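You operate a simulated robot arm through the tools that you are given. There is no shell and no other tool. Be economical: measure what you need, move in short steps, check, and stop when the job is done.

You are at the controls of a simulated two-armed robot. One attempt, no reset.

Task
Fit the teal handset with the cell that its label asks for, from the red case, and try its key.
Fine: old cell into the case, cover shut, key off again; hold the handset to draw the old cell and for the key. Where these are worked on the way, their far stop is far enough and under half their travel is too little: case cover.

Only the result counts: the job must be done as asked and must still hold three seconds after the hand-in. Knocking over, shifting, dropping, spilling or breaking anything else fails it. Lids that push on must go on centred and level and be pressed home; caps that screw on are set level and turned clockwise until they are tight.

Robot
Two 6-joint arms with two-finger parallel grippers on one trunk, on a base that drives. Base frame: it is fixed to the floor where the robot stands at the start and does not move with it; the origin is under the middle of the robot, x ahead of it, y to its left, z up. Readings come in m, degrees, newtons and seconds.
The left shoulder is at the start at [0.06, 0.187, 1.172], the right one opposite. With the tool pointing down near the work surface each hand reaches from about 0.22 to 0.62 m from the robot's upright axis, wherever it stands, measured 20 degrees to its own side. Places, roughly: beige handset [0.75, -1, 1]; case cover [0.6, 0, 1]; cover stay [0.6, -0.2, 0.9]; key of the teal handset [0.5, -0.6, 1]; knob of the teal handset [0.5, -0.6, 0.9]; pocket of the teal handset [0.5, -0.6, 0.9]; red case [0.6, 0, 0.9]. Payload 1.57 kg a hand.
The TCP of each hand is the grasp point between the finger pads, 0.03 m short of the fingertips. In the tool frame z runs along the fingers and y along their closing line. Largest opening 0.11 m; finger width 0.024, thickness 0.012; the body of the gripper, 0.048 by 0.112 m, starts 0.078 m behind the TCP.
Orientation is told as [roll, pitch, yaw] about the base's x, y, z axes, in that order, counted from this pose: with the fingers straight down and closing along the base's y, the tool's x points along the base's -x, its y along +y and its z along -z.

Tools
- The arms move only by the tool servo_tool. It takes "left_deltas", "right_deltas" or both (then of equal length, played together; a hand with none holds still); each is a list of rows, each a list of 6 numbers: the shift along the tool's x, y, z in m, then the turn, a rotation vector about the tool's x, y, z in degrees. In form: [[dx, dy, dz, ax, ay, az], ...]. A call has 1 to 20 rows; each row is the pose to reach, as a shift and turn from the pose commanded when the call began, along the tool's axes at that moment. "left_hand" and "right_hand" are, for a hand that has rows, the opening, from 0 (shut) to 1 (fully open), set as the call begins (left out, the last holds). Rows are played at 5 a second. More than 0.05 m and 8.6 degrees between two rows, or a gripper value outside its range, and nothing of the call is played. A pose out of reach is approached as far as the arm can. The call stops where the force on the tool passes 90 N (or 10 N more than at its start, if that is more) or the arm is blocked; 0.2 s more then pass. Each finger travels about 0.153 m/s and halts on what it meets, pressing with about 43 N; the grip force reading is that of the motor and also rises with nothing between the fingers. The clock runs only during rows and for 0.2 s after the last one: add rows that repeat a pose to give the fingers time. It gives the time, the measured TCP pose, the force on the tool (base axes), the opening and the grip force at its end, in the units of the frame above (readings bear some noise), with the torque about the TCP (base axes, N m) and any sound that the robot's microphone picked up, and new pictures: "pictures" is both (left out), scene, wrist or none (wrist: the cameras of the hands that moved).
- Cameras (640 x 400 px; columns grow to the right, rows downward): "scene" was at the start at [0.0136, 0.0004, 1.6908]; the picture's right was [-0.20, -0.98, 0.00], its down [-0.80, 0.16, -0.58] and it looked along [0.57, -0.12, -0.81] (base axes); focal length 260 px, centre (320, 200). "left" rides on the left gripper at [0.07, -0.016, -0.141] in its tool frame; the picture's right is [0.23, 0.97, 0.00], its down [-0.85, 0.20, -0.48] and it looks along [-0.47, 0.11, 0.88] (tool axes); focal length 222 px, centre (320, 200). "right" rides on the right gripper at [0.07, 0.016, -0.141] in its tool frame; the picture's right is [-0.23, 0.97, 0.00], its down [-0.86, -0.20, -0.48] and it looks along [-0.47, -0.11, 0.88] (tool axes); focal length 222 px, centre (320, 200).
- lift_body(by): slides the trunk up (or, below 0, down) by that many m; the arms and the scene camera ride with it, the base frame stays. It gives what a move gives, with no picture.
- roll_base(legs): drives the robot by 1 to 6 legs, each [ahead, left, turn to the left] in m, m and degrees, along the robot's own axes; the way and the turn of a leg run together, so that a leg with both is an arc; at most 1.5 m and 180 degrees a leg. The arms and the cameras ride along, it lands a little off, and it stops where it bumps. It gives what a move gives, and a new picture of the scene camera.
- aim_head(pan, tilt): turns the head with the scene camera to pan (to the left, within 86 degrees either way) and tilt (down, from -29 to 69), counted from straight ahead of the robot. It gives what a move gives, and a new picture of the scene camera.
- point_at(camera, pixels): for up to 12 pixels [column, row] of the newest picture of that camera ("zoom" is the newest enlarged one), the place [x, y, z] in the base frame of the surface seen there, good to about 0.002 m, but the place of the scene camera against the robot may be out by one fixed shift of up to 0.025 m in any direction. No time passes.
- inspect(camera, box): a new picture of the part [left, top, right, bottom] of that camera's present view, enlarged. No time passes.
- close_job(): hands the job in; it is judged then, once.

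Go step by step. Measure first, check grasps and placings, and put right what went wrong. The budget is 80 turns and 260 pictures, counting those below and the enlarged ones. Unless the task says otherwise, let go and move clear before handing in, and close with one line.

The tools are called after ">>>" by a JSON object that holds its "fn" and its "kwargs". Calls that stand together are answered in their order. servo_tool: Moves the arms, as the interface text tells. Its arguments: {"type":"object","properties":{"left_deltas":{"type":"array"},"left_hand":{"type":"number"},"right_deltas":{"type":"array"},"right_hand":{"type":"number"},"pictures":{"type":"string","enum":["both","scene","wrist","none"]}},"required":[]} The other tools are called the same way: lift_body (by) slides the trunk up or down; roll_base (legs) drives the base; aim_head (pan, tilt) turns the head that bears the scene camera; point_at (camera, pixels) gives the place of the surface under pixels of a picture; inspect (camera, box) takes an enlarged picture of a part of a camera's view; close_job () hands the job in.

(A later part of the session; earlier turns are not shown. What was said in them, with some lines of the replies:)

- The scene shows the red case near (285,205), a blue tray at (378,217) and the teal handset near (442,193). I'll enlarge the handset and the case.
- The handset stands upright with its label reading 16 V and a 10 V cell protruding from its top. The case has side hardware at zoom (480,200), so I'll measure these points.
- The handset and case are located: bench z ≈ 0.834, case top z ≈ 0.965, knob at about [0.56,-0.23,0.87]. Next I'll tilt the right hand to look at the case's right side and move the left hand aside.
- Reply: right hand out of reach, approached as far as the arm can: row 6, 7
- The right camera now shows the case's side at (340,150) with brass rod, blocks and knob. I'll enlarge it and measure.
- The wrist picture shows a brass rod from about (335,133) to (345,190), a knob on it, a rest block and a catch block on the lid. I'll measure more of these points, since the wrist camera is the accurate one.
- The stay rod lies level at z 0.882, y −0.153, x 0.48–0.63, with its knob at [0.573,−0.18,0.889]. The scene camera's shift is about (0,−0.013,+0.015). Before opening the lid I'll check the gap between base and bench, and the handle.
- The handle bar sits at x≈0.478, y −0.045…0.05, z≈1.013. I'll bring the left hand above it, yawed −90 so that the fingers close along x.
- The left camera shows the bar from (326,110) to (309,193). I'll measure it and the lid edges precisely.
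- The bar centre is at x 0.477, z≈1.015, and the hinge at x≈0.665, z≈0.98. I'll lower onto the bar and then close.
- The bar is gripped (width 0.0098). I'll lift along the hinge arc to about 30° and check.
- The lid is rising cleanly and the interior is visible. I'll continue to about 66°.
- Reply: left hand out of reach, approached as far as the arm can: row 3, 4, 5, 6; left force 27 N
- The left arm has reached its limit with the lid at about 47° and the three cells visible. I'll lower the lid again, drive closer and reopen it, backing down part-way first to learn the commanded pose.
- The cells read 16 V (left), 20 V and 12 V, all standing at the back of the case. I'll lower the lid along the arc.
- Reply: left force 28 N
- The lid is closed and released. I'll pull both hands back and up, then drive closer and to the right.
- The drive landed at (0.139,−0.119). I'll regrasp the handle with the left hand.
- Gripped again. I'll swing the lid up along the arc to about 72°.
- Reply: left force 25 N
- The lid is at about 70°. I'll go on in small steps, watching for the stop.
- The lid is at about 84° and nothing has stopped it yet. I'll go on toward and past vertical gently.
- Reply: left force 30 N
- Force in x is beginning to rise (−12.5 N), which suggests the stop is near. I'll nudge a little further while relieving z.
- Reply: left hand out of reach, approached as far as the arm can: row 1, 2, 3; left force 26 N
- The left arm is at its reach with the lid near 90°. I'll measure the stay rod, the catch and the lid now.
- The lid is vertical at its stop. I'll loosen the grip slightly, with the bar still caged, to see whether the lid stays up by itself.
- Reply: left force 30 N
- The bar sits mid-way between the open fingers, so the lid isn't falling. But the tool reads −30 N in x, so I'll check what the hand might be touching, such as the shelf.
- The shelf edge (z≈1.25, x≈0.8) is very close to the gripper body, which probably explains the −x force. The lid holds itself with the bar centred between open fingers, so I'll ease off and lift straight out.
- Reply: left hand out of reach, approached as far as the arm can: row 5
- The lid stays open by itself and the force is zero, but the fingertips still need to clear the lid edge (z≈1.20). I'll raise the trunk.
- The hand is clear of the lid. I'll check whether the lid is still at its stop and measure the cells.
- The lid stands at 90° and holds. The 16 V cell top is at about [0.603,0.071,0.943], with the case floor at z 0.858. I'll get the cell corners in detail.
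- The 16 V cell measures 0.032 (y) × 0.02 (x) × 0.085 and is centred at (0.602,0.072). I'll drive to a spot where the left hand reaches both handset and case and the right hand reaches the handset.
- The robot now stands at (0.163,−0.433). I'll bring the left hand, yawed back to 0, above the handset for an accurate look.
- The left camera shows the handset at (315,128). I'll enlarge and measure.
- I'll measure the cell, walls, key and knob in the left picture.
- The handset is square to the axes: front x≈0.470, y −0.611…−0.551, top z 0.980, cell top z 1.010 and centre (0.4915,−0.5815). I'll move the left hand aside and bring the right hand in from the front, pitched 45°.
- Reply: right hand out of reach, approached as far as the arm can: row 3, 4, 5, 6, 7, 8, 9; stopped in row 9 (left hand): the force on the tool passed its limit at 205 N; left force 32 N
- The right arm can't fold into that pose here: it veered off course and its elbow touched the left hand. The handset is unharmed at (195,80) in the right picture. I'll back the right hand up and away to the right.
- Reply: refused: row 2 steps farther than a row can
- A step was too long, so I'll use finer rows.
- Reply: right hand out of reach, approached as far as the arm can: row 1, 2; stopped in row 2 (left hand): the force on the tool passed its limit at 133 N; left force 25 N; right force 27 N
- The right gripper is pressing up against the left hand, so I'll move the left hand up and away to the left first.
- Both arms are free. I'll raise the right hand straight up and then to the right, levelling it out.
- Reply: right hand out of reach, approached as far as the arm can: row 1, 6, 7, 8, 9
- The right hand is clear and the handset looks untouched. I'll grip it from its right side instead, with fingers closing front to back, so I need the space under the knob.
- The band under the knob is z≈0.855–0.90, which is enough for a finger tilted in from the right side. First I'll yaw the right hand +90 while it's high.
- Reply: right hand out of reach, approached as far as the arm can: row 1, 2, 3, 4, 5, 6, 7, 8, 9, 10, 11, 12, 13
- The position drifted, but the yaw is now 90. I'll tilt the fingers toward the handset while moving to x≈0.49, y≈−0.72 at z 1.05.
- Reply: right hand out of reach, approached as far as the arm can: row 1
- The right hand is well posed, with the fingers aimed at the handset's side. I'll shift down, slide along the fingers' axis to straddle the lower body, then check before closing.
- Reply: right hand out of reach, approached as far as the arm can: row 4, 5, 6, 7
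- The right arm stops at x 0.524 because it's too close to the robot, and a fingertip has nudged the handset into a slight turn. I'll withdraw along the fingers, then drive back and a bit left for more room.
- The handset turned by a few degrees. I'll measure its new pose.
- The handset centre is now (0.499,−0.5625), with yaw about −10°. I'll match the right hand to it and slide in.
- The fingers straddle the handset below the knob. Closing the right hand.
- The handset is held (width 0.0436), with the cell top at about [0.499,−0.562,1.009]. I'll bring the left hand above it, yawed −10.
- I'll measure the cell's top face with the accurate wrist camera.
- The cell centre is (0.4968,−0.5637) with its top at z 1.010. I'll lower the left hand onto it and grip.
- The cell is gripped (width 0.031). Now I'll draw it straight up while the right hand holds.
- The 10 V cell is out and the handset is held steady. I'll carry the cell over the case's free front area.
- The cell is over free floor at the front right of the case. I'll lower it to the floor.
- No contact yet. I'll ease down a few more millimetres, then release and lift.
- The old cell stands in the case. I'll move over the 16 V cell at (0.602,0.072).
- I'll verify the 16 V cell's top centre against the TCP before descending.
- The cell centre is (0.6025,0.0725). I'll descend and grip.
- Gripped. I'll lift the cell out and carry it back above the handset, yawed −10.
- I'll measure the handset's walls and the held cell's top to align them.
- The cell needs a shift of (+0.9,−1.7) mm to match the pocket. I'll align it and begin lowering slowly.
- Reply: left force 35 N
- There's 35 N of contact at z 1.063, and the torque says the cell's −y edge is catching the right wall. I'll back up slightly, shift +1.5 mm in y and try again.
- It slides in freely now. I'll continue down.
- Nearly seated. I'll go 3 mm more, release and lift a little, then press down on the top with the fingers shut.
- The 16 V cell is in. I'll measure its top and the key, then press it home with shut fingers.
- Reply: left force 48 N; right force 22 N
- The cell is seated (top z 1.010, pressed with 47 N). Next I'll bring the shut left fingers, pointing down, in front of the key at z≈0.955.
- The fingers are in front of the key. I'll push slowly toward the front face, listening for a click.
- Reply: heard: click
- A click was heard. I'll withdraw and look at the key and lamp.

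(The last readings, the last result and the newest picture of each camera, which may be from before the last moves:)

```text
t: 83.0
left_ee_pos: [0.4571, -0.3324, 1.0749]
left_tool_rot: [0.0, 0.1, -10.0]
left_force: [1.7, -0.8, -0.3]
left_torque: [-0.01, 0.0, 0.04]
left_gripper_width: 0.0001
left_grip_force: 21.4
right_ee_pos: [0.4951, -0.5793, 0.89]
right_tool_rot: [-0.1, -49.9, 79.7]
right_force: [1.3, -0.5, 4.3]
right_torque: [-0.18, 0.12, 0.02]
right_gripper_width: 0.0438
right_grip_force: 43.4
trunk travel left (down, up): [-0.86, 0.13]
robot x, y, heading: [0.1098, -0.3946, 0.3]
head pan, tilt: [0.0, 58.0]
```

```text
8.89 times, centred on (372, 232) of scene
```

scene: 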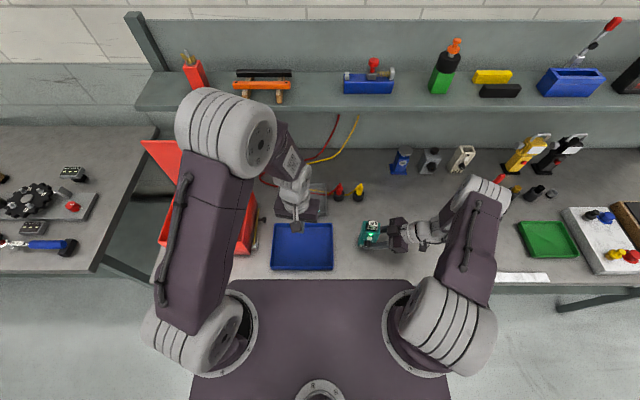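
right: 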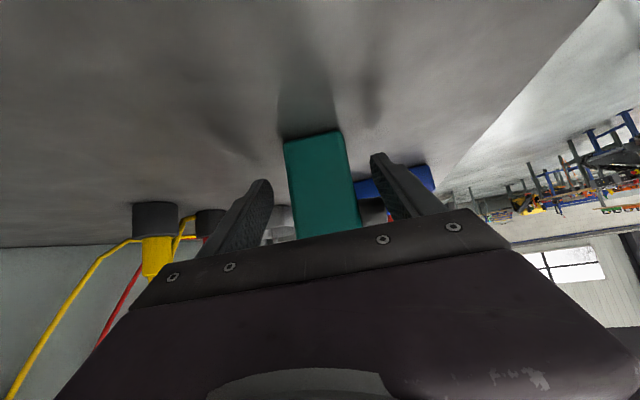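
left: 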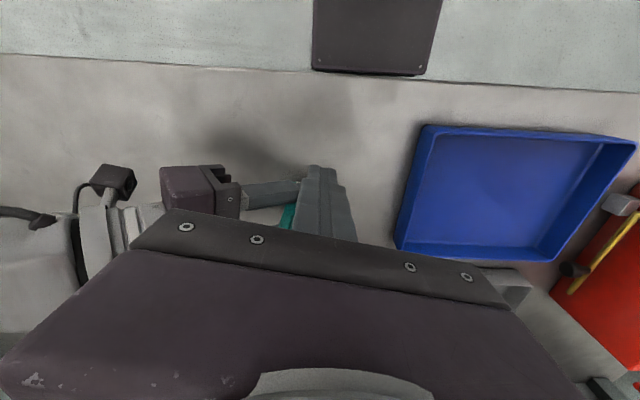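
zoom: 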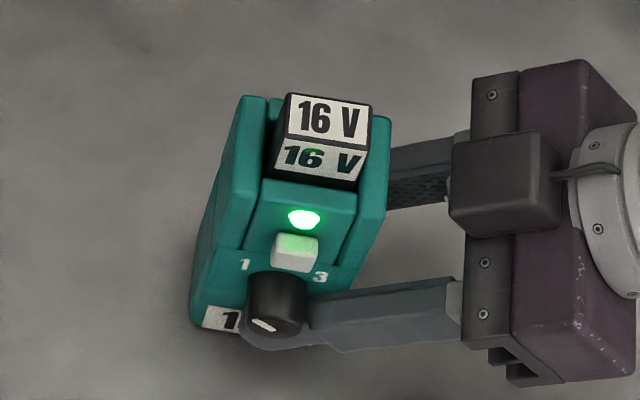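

The lamp lit green with the 16 V cell, so the key works. I'll press it once more to switch it off and withdraw the same way.

>>> {"fn": "servo_tool", "kwargs": {"left_deltas": [[0, -0.035, 0, 0, 0, 0], [0, -0.08, 0.01, 0, 0, 0], [0, -0.125, 0.02, 0, 0, 0], [0, -0.17, 0.035, 0, 0, 0], [0, -0.21, 0.06, 0, 0, 0], [0, -0.22, 0.1, 0, 0, 0], [-0.023, -0.22, 0.1, 0, 0, 0], [-0.033, -0.22, 0.1, 0, 0, 0], [-0.036, -0.22, 0.1, 0, 0, 0], [-0.0385, -0.22, 0.1, 0, 0, 0], [-0.04, -0.22, 0.1, 0, 0, 0], [-0.02, -0.22, 0.1, 0, 0, 0], [0, -0.22, 0.1, 0, 0, 0], [0, -0.21, 0.06, 0, 0, 0], [0, -0.17, 0.035, 0, 0, 0], [0, -0.125, 0.02, 0, 0, 0], [0, -0.08, 0.01, 0, 0, 0], [0, -0.035, 0, 0, 0, 0], [0, 0, 0, 0, 0, 0]], "pictures": "none"}}

>>> {"fn": "inspect", "kwargs": {"camera": "scene", "box": [350, 210, 395, 255]}}

```text
t: 87.0
left_ee_pos: [0.4588, -0.3326, 1.0761]
left_tool_rot: [0.0, 0.2, -10.1]
left_force: [0.0, -0.1, 0.0]
left_torque: [-0.03, -0.03, 0.01]
left_gripper_width: 0.0
left_grip_force: 21.3
right_ee_pos: [0.4957, -0.5785, 0.8905]
right_tool_rot: [-0.2, -49.9, 79.7]
right_force: [0.2, -0.3, 3.9]
right_torque: [-0.15, 0.16, 0.02]
right_gripper_width: 0.0435
right_grip_force: 43.3
trunk travel left (down, up): [-0.86, 0.13]
robot x, y, heading: [0.1061, -0.3896, 0.1]
head pan, tilt: [0.0, 58.0]
heard: click
```

```text
8.89 times, centred on (372, 232) of scene
```

zoom: 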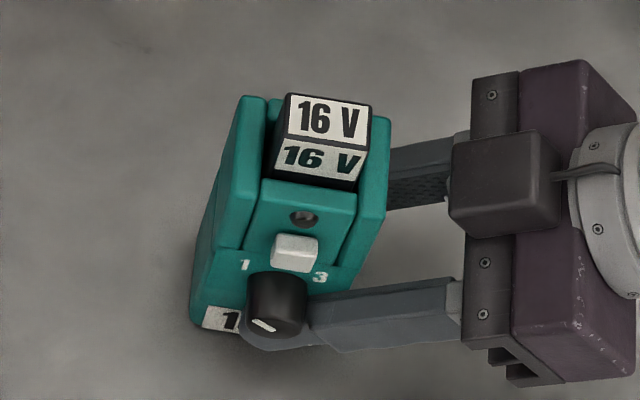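

The lamp is off. I'll open the right hand and withdraw it along its fingers.

>>> {"fn": "servo_tool", "kwargs": {"right_deltas": [[0, 0, 0, 0, 0, 0], [0, 0, 0, 0, 0, 0], [0, 0, -0.03, 0, 0, 0], [0, 0, -0.07, 0, 0, 0], [0, 0, -0.11, 0, 0, 0], [0, 0, -0.15, 0, 0, 0], [-0.03, 0, -0.18, 0, 0, 0]], "right_hand": 0.7, "pictures": "scene"}}

>>> {"fn": "inspect", "kwargs": {"camera": "scene", "box": [330, 200, 420, 270]}}

```text
t: 88.6
left_ee_pos: [0.4577, -0.3341, 1.0762]
left_tool_rot: [-0.1, 0.0, -9.9]
left_force: [0.4, 0.3, -0.1]
left_torque: [-0.02, -0.04, 0.05]
left_gripper_width: 0.0001
left_grip_force: 21.1
right_ee_pos: [0.4676, -0.693, 1.031]
right_tool_rot: [-0.8, -49.9, 80.1]
right_force: [0.0, 0.2, -0.6]
right_torque: [-0.02, 0.01, 0.01]
right_gripper_width: 0.0769
right_grip_force: 0.0
trunk travel left (down, up): [-0.86, 0.13]
robot x, y, heading: [0.1086, -0.3968, 0.1]
head pan, tilt: [0.0, 58.0]
```

scene: 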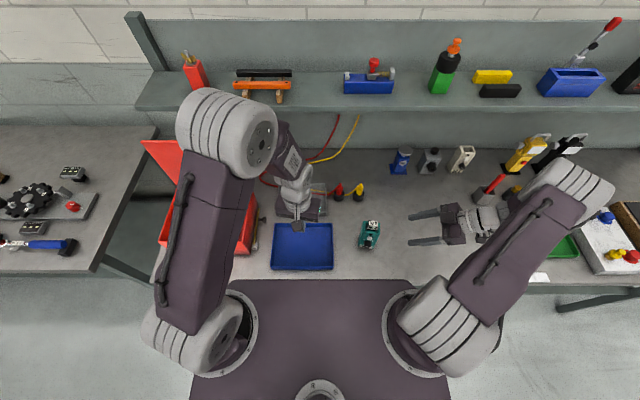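

```text
5.71 times, centred on (375, 235) of scene
```

zoom: 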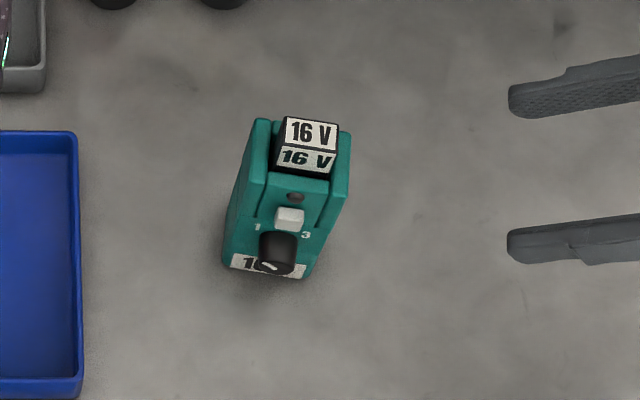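

The handset stands freely with the 16 V cell in it. To shut the cover, I'll raise both hands and then drive back toward the case.

>>> {"fn": "servo_tool", "kwargs": {"left_deltas": [[0, 0, -0.04, 0, 0, -2], [0, 0, -0.08, 0, 0, -4], [0, 0, -0.12, 0, 0, -6], [0, 0, -0.16, 0, 0, -8], [0, 0, -0.2, 0, 0, -10]], "right_deltas": [[-0.02, 0, -0.03, 0, 0, 0], [-0.04, 0, -0.06, 0, 0, 0], [-0.06, 0, -0.09, 0, 0, 0], [-0.08, 0, -0.12, 0, 0, 0], [-0.098, 0, -0.148, 0, 0, 0]], "pictures": "none"}}

>>> {"fn": "roll_base", "kwargs": {"legs": [[0, 0.2, 0], [0.05, 0, 0]]}}

```text
t: 89.8
left_ee_pos: [0.457, -0.3343, 1.2751]
left_tool_rot: [-0.1, 0.1, 0.0]
left_force: [-0.9, 0.0, 0.2]
left_torque: [0.02, 0.03, -0.02]
left_gripper_width: 0.0
left_grip_force: 21.3
right_ee_pos: [0.4583, -0.7422, 1.1991]
right_tool_rot: [-0.7, -49.9, 80.2]
right_force: [0.4, 0.6, 0.7]
right_torque: [-0.03, 0.02, 0.01]
right_gripper_width: 0.077
right_grip_force: 0.1
trunk travel left (down, up): [-0.86, 0.13]
robot x, y, heading: [0.1069, -0.3935, -0.0]
head pan, tilt: [0.0, 58.0]
```

```text
t: 91.9
left_ee_pos: [0.5004, -0.1382, 1.278]
left_tool_rot: [0.1, -0.3, -0.1]
left_force: [-0.4, -0.2, 0.9]
left_torque: [0.04, -0.1, -0.01]
left_gripper_width: 0.0
left_grip_force: 21.0
right_ee_pos: [0.5006, -0.5463, 1.2019]
right_tool_rot: [-1.3, -50.2, 80.5]
right_force: [-1.1, -1.1, -0.6]
right_torque: [0.04, -0.05, -0.03]
right_gripper_width: 0.077
right_grip_force: 0.0
trunk travel left (down, up): [-0.86, 0.13]
robot x, y, heading: [0.1579, -0.1912, -0.4]
head pan, tilt: [0.0, 58.0]
```

scene: 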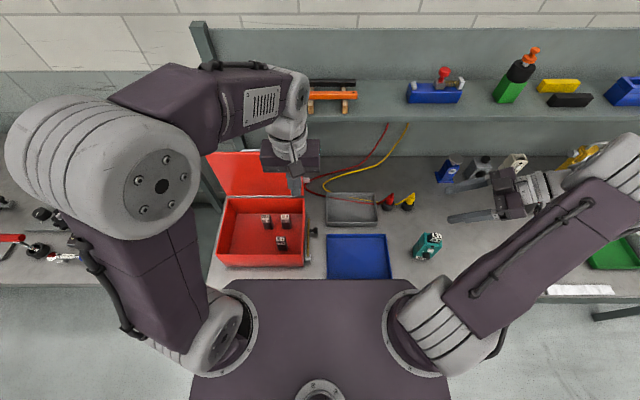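

The left hand is at (0.50,−0.138,1.278). I'll pass over the lid's top edge at y≈−0.10, clear of the handle, and dip behind it.

>>> {"fn": "servo_tool", "kwargs": {"left_deltas": [[-0.042, 0.008, 0, 0, 0, 0], [-0.084, 0.016, 0, 0, 0, 0], [-0.126, 0.024, 0, 0, 0, 0], [-0.168, 0.032, 0, 0, 0, 0], [-0.21, 0.036, 0, 0, 0, 0], [-0.21, 0.036, 0.04, 0, 0, 0], [-0.21, 0.036, 0.075, 0, 0, 0]]}}

```text
t: 93.5
left_ee_pos: [0.7184, -0.101, 1.1976]
left_tool_rot: [0.0, 0.2, -0.1]
left_force: [-0.8, 0.8, -0.1]
left_torque: [0.01, -0.01, 0.01]
left_gripper_width: 0.0
left_grip_force: 21.1
right_ee_pos: [0.5087, -0.5444, 1.1994]
right_tool_rot: [-0.6, -49.9, 80.0]
right_force: [-0.2, 1.3, -0.5]
right_torque: [-0.01, -0.02, 0.02]
right_gripper_width: 0.077
right_grip_force: 0.1
trunk travel left (down, up): [-0.86, 0.13]
robot x, y, heading: [0.1552, -0.1924, 0.1]
head pan, tilt: [0.0, 58.0]
```

scene: 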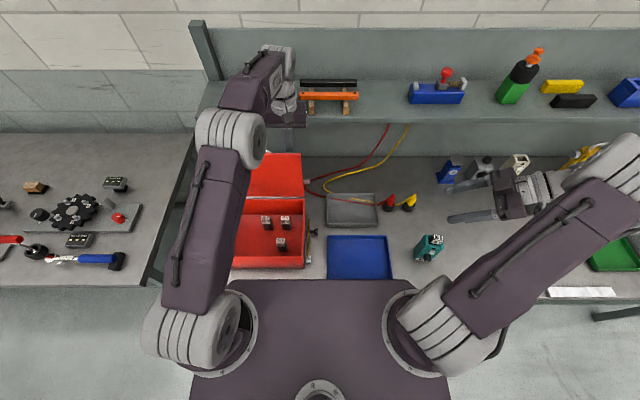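
left: 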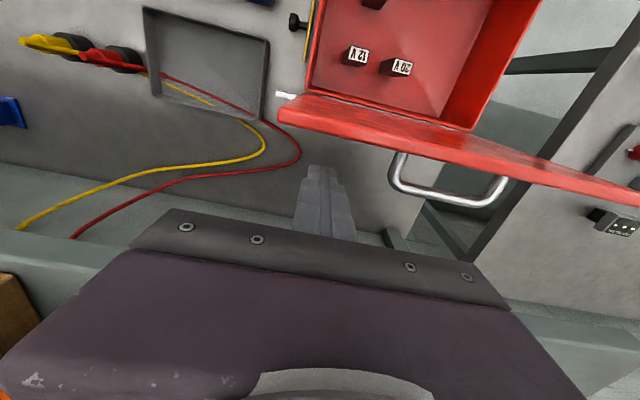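

The fingers are behind the lid's edge. I'll pull it forward gently along the closing arc to about 30° past vertical.

>>> {"fn": "servo_tool", "kwargs": {"left_deltas": [[0.014, 0, 0, 0, 0, 0], [0.028, 0, 0, 0, 0, 0], [0.04, 0, 0, 0, 0, 0], [0.052, 0, 0, 0, 0, 0], [0.065, 0, 0.001, 0, 0, 0], [0.078, 0, 0.002, 0, 0, 0], [0.09, 0, 0.006, 0, 0, 0], [0.102, 0, 0.01, 0, 0, 0], [0.114, 0, 0.014, 0, 0, 0], [0.1247, 0, 0.018, 0, 0, 0]]}}

```text
t: 95.7
left_ee_pos: [0.5923, -0.1001, 1.1804]
left_tool_rot: [-0.1, 0.1, 0.0]
left_force: [-1.5, 0.6, -0.4]
left_torque: [-0.04, -0.01, 0.02]
left_gripper_width: 0.0
left_grip_force: 21.6
right_ee_pos: [0.508, -0.5446, 1.1994]
right_tool_rot: [-0.7, -50.0, 80.0]
right_force: [0.2, 0.0, 1.4]
right_torque: [-0.01, -0.01, 0.01]
right_gripper_width: 0.0771
right_grip_force: 0.1
trunk travel left (down, up): [-0.86, 0.13]
robot x, y, heading: [0.1572, -0.192, -0.3]
head pan, tilt: [0.0, 58.0]
```

scene: 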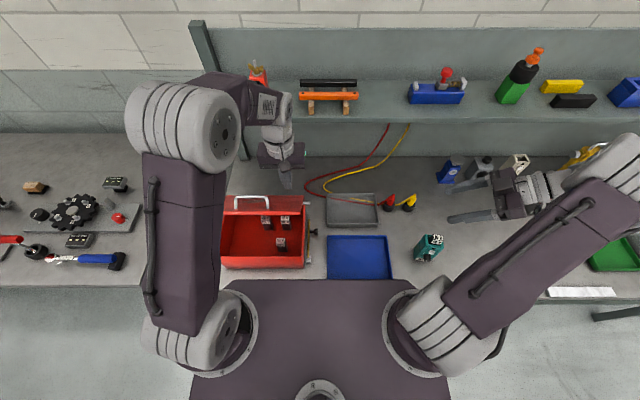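
left: 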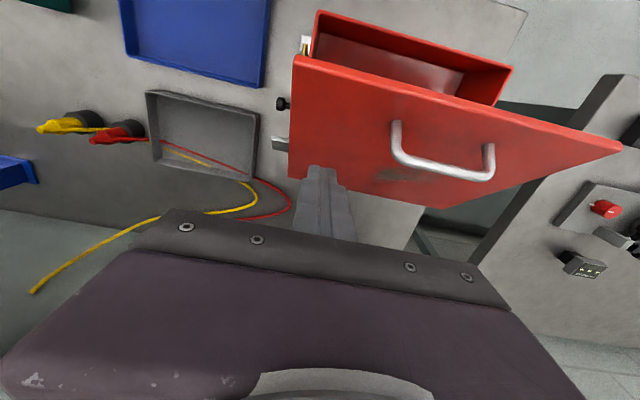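

The lid follows the fingers. I'll continue down the arc to closed.

>>> {"fn": "servo_tool", "kwargs": {"left_deltas": [[0.014, 0, 0.009, 0, 0, 0], [0.028, 0, 0.018, 0, 0, 0], [0.041, 0, 0.028, 0, 0, 0], [0.053, 0, 0.04, 0, 0, 0], [0.064, 0, 0.053, 0, 0, 0], [0.0732, 0, 0.0658, 0, 0, 0], [0.082, 0, 0.081, 0, 0, 0], [0.089, 0, 0.096, 0, 0, 0], [0.0947, 0, 0.1106, 0, 0, 0], [0.099, 0, 0.125, 0, 0, 0], [0.102, 0, 0.14, 0, 0, 0], [0.103, 0, 0.155, 0, 0, 0], [0.103, 0, 0.164, 0, 0, 0], [0.103, 0, 0.169, 0, 0, 0]]}}

```text
t: 98.7
left_ee_pos: [0.4907, -0.1005, 1.0147]
left_tool_rot: [0.0, 0.0, -0.1]
left_force: [0.3, 0.3, 0.6]
left_torque: [0.01, -0.01, 0.0]
left_gripper_width: 0.0001
left_grip_force: 21.1
right_ee_pos: [0.5095, -0.5438, 1.1997]
right_tool_rot: [-0.5, -50.0, 79.9]
right_force: [-0.4, 0.7, -0.2]
right_torque: [-0.01, 0.02, -0.01]
right_gripper_width: 0.0768
right_grip_force: 0.0
trunk travel left (down, up): [-0.86, 0.13]
robot x, y, heading: [0.1568, -0.1913, -0.3]
head pan, tilt: [0.0, 58.0]
```

scene: 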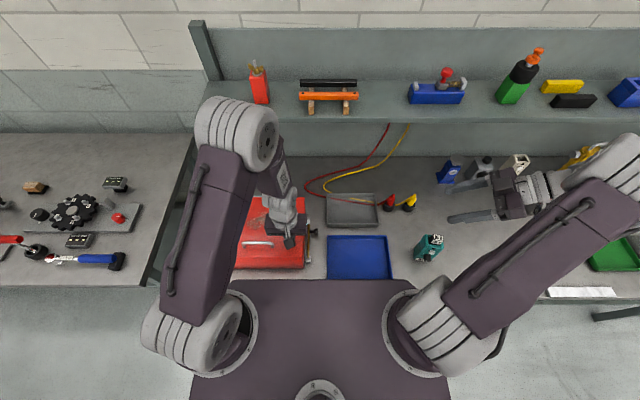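
left: 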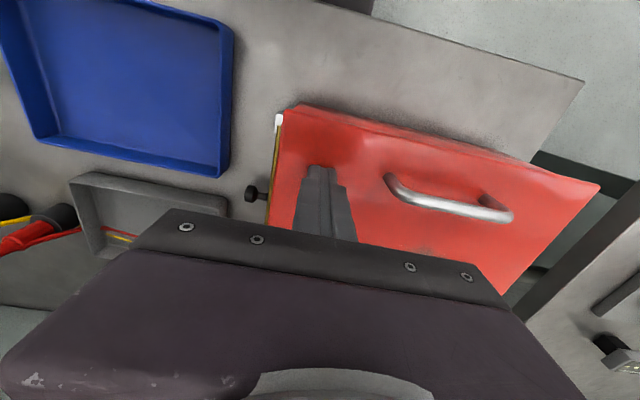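

The lid looks closed. I'll press lightly to confirm, then lift clear.

>>> {"fn": "servo_tool", "kwargs": {"left_deltas": [[0, 0, 0.003, 0, 0, 0], [0, 0, 0.006, 0, 0, 0], [0, 0, 0.007, 0, 0, 0]], "pictures": "none"}}

>>> {"fn": "servo_tool", "kwargs": {"left_deltas": [[0, 0, -0.03, 0, 0, 0], [0, 0, -0.07, 0, 0, 0], [0.02, 0, -0.11, 0, 0, 0], [0.06, 0, -0.13, 0, 0, 0], [0.1, 0, -0.15, 0, 0, 0]]}}

>>> {"fn": "inspect", "kwargs": {"camera": "scene", "box": [400, 220, 460, 275]}}

```text
t: 99.5
left_ee_pos: [0.4897, -0.0995, 1.0108]
left_tool_rot: [-0.3, -0.6, 0.0]
left_force: [10.8, 14.5, 88.4]
left_torque: [0.47, 0.69, -0.42]
left_gripper_width: 0.0
left_grip_force: 21.5
right_ee_pos: [0.5053, -0.5436, 1.2019]
right_tool_rot: [-1.0, -50.0, 80.3]
right_force: [-0.6, 0.3, 0.0]
right_torque: [0.02, -0.02, -0.01]
right_gripper_width: 0.077
right_grip_force: 0.1
trunk travel left (down, up): [-0.86, 0.13]
robot x, y, heading: [0.1584, -0.1931, -0.0]
head pan, tilt: [0.0, 58.0]
```

```text
t: 100.7
left_ee_pos: [0.3962, -0.1048, 1.1611]
left_tool_rot: [0.0, 0.1, -0.1]
left_force: [-0.4, 0.5, -0.4]
left_torque: [-0.01, -0.06, 0.01]
left_gripper_width: 0.0001
left_grip_force: 21.5
left hand out of reach, approached as far as the arm can: row 5
right_ee_pos: [0.5074, -0.5443, 1.2013]
right_tool_rot: [-1.0, -50.0, 80.1]
right_force: [-0.8, -0.5, 0.3]
right_torque: [0.01, -0.01, -0.02]
right_gripper_width: 0.0769
right_grip_force: 0.0
trunk travel left (down, up): [-0.86, 0.13]
robot x, y, heading: [0.1578, -0.1905, -0.2]
head pan, tilt: [0.0, 58.0]
```

scene: 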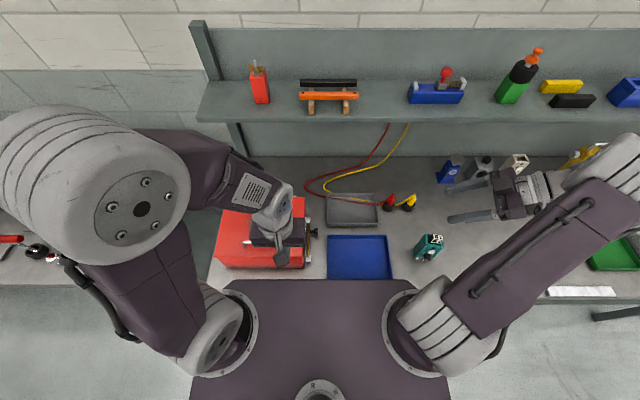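
left: 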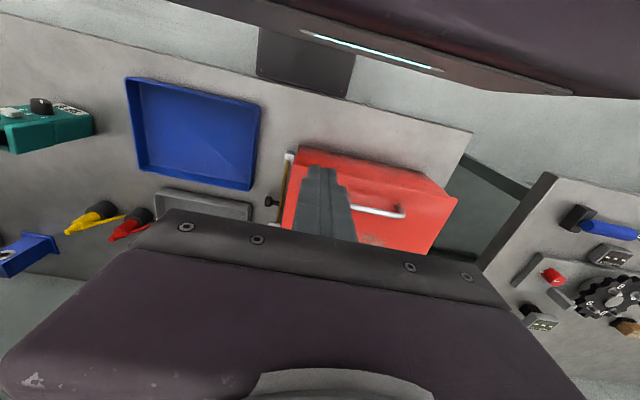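

```text
7.27 times, centred on (430, 248) of scene
```

zoom: 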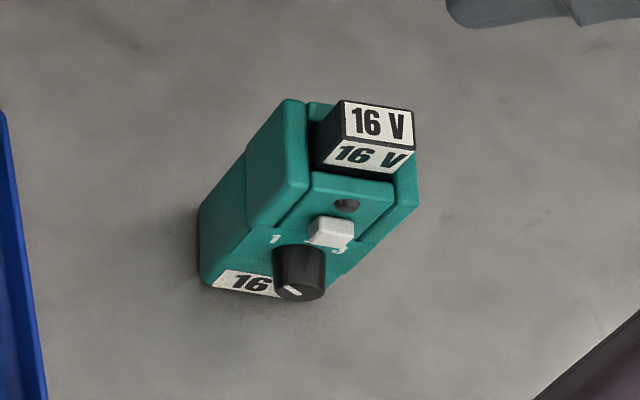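

The lid pressed solid and shut. The handset stands with the 16 V cell seated and its lamp off, and both hands are clear, so I'm handing in.

>>> {"fn": "close_job", "kwargs": {}}

```text
The job is handed in.
```

The teal handset now holds the 16 V cell. Its key lit the lamp and was switched off again. The old 10 V cell is in the red case and the cover is shut. During the work a fingertip nudged the handset, leaving it turned about 10° and moved roughly 2 cm from where it stood.
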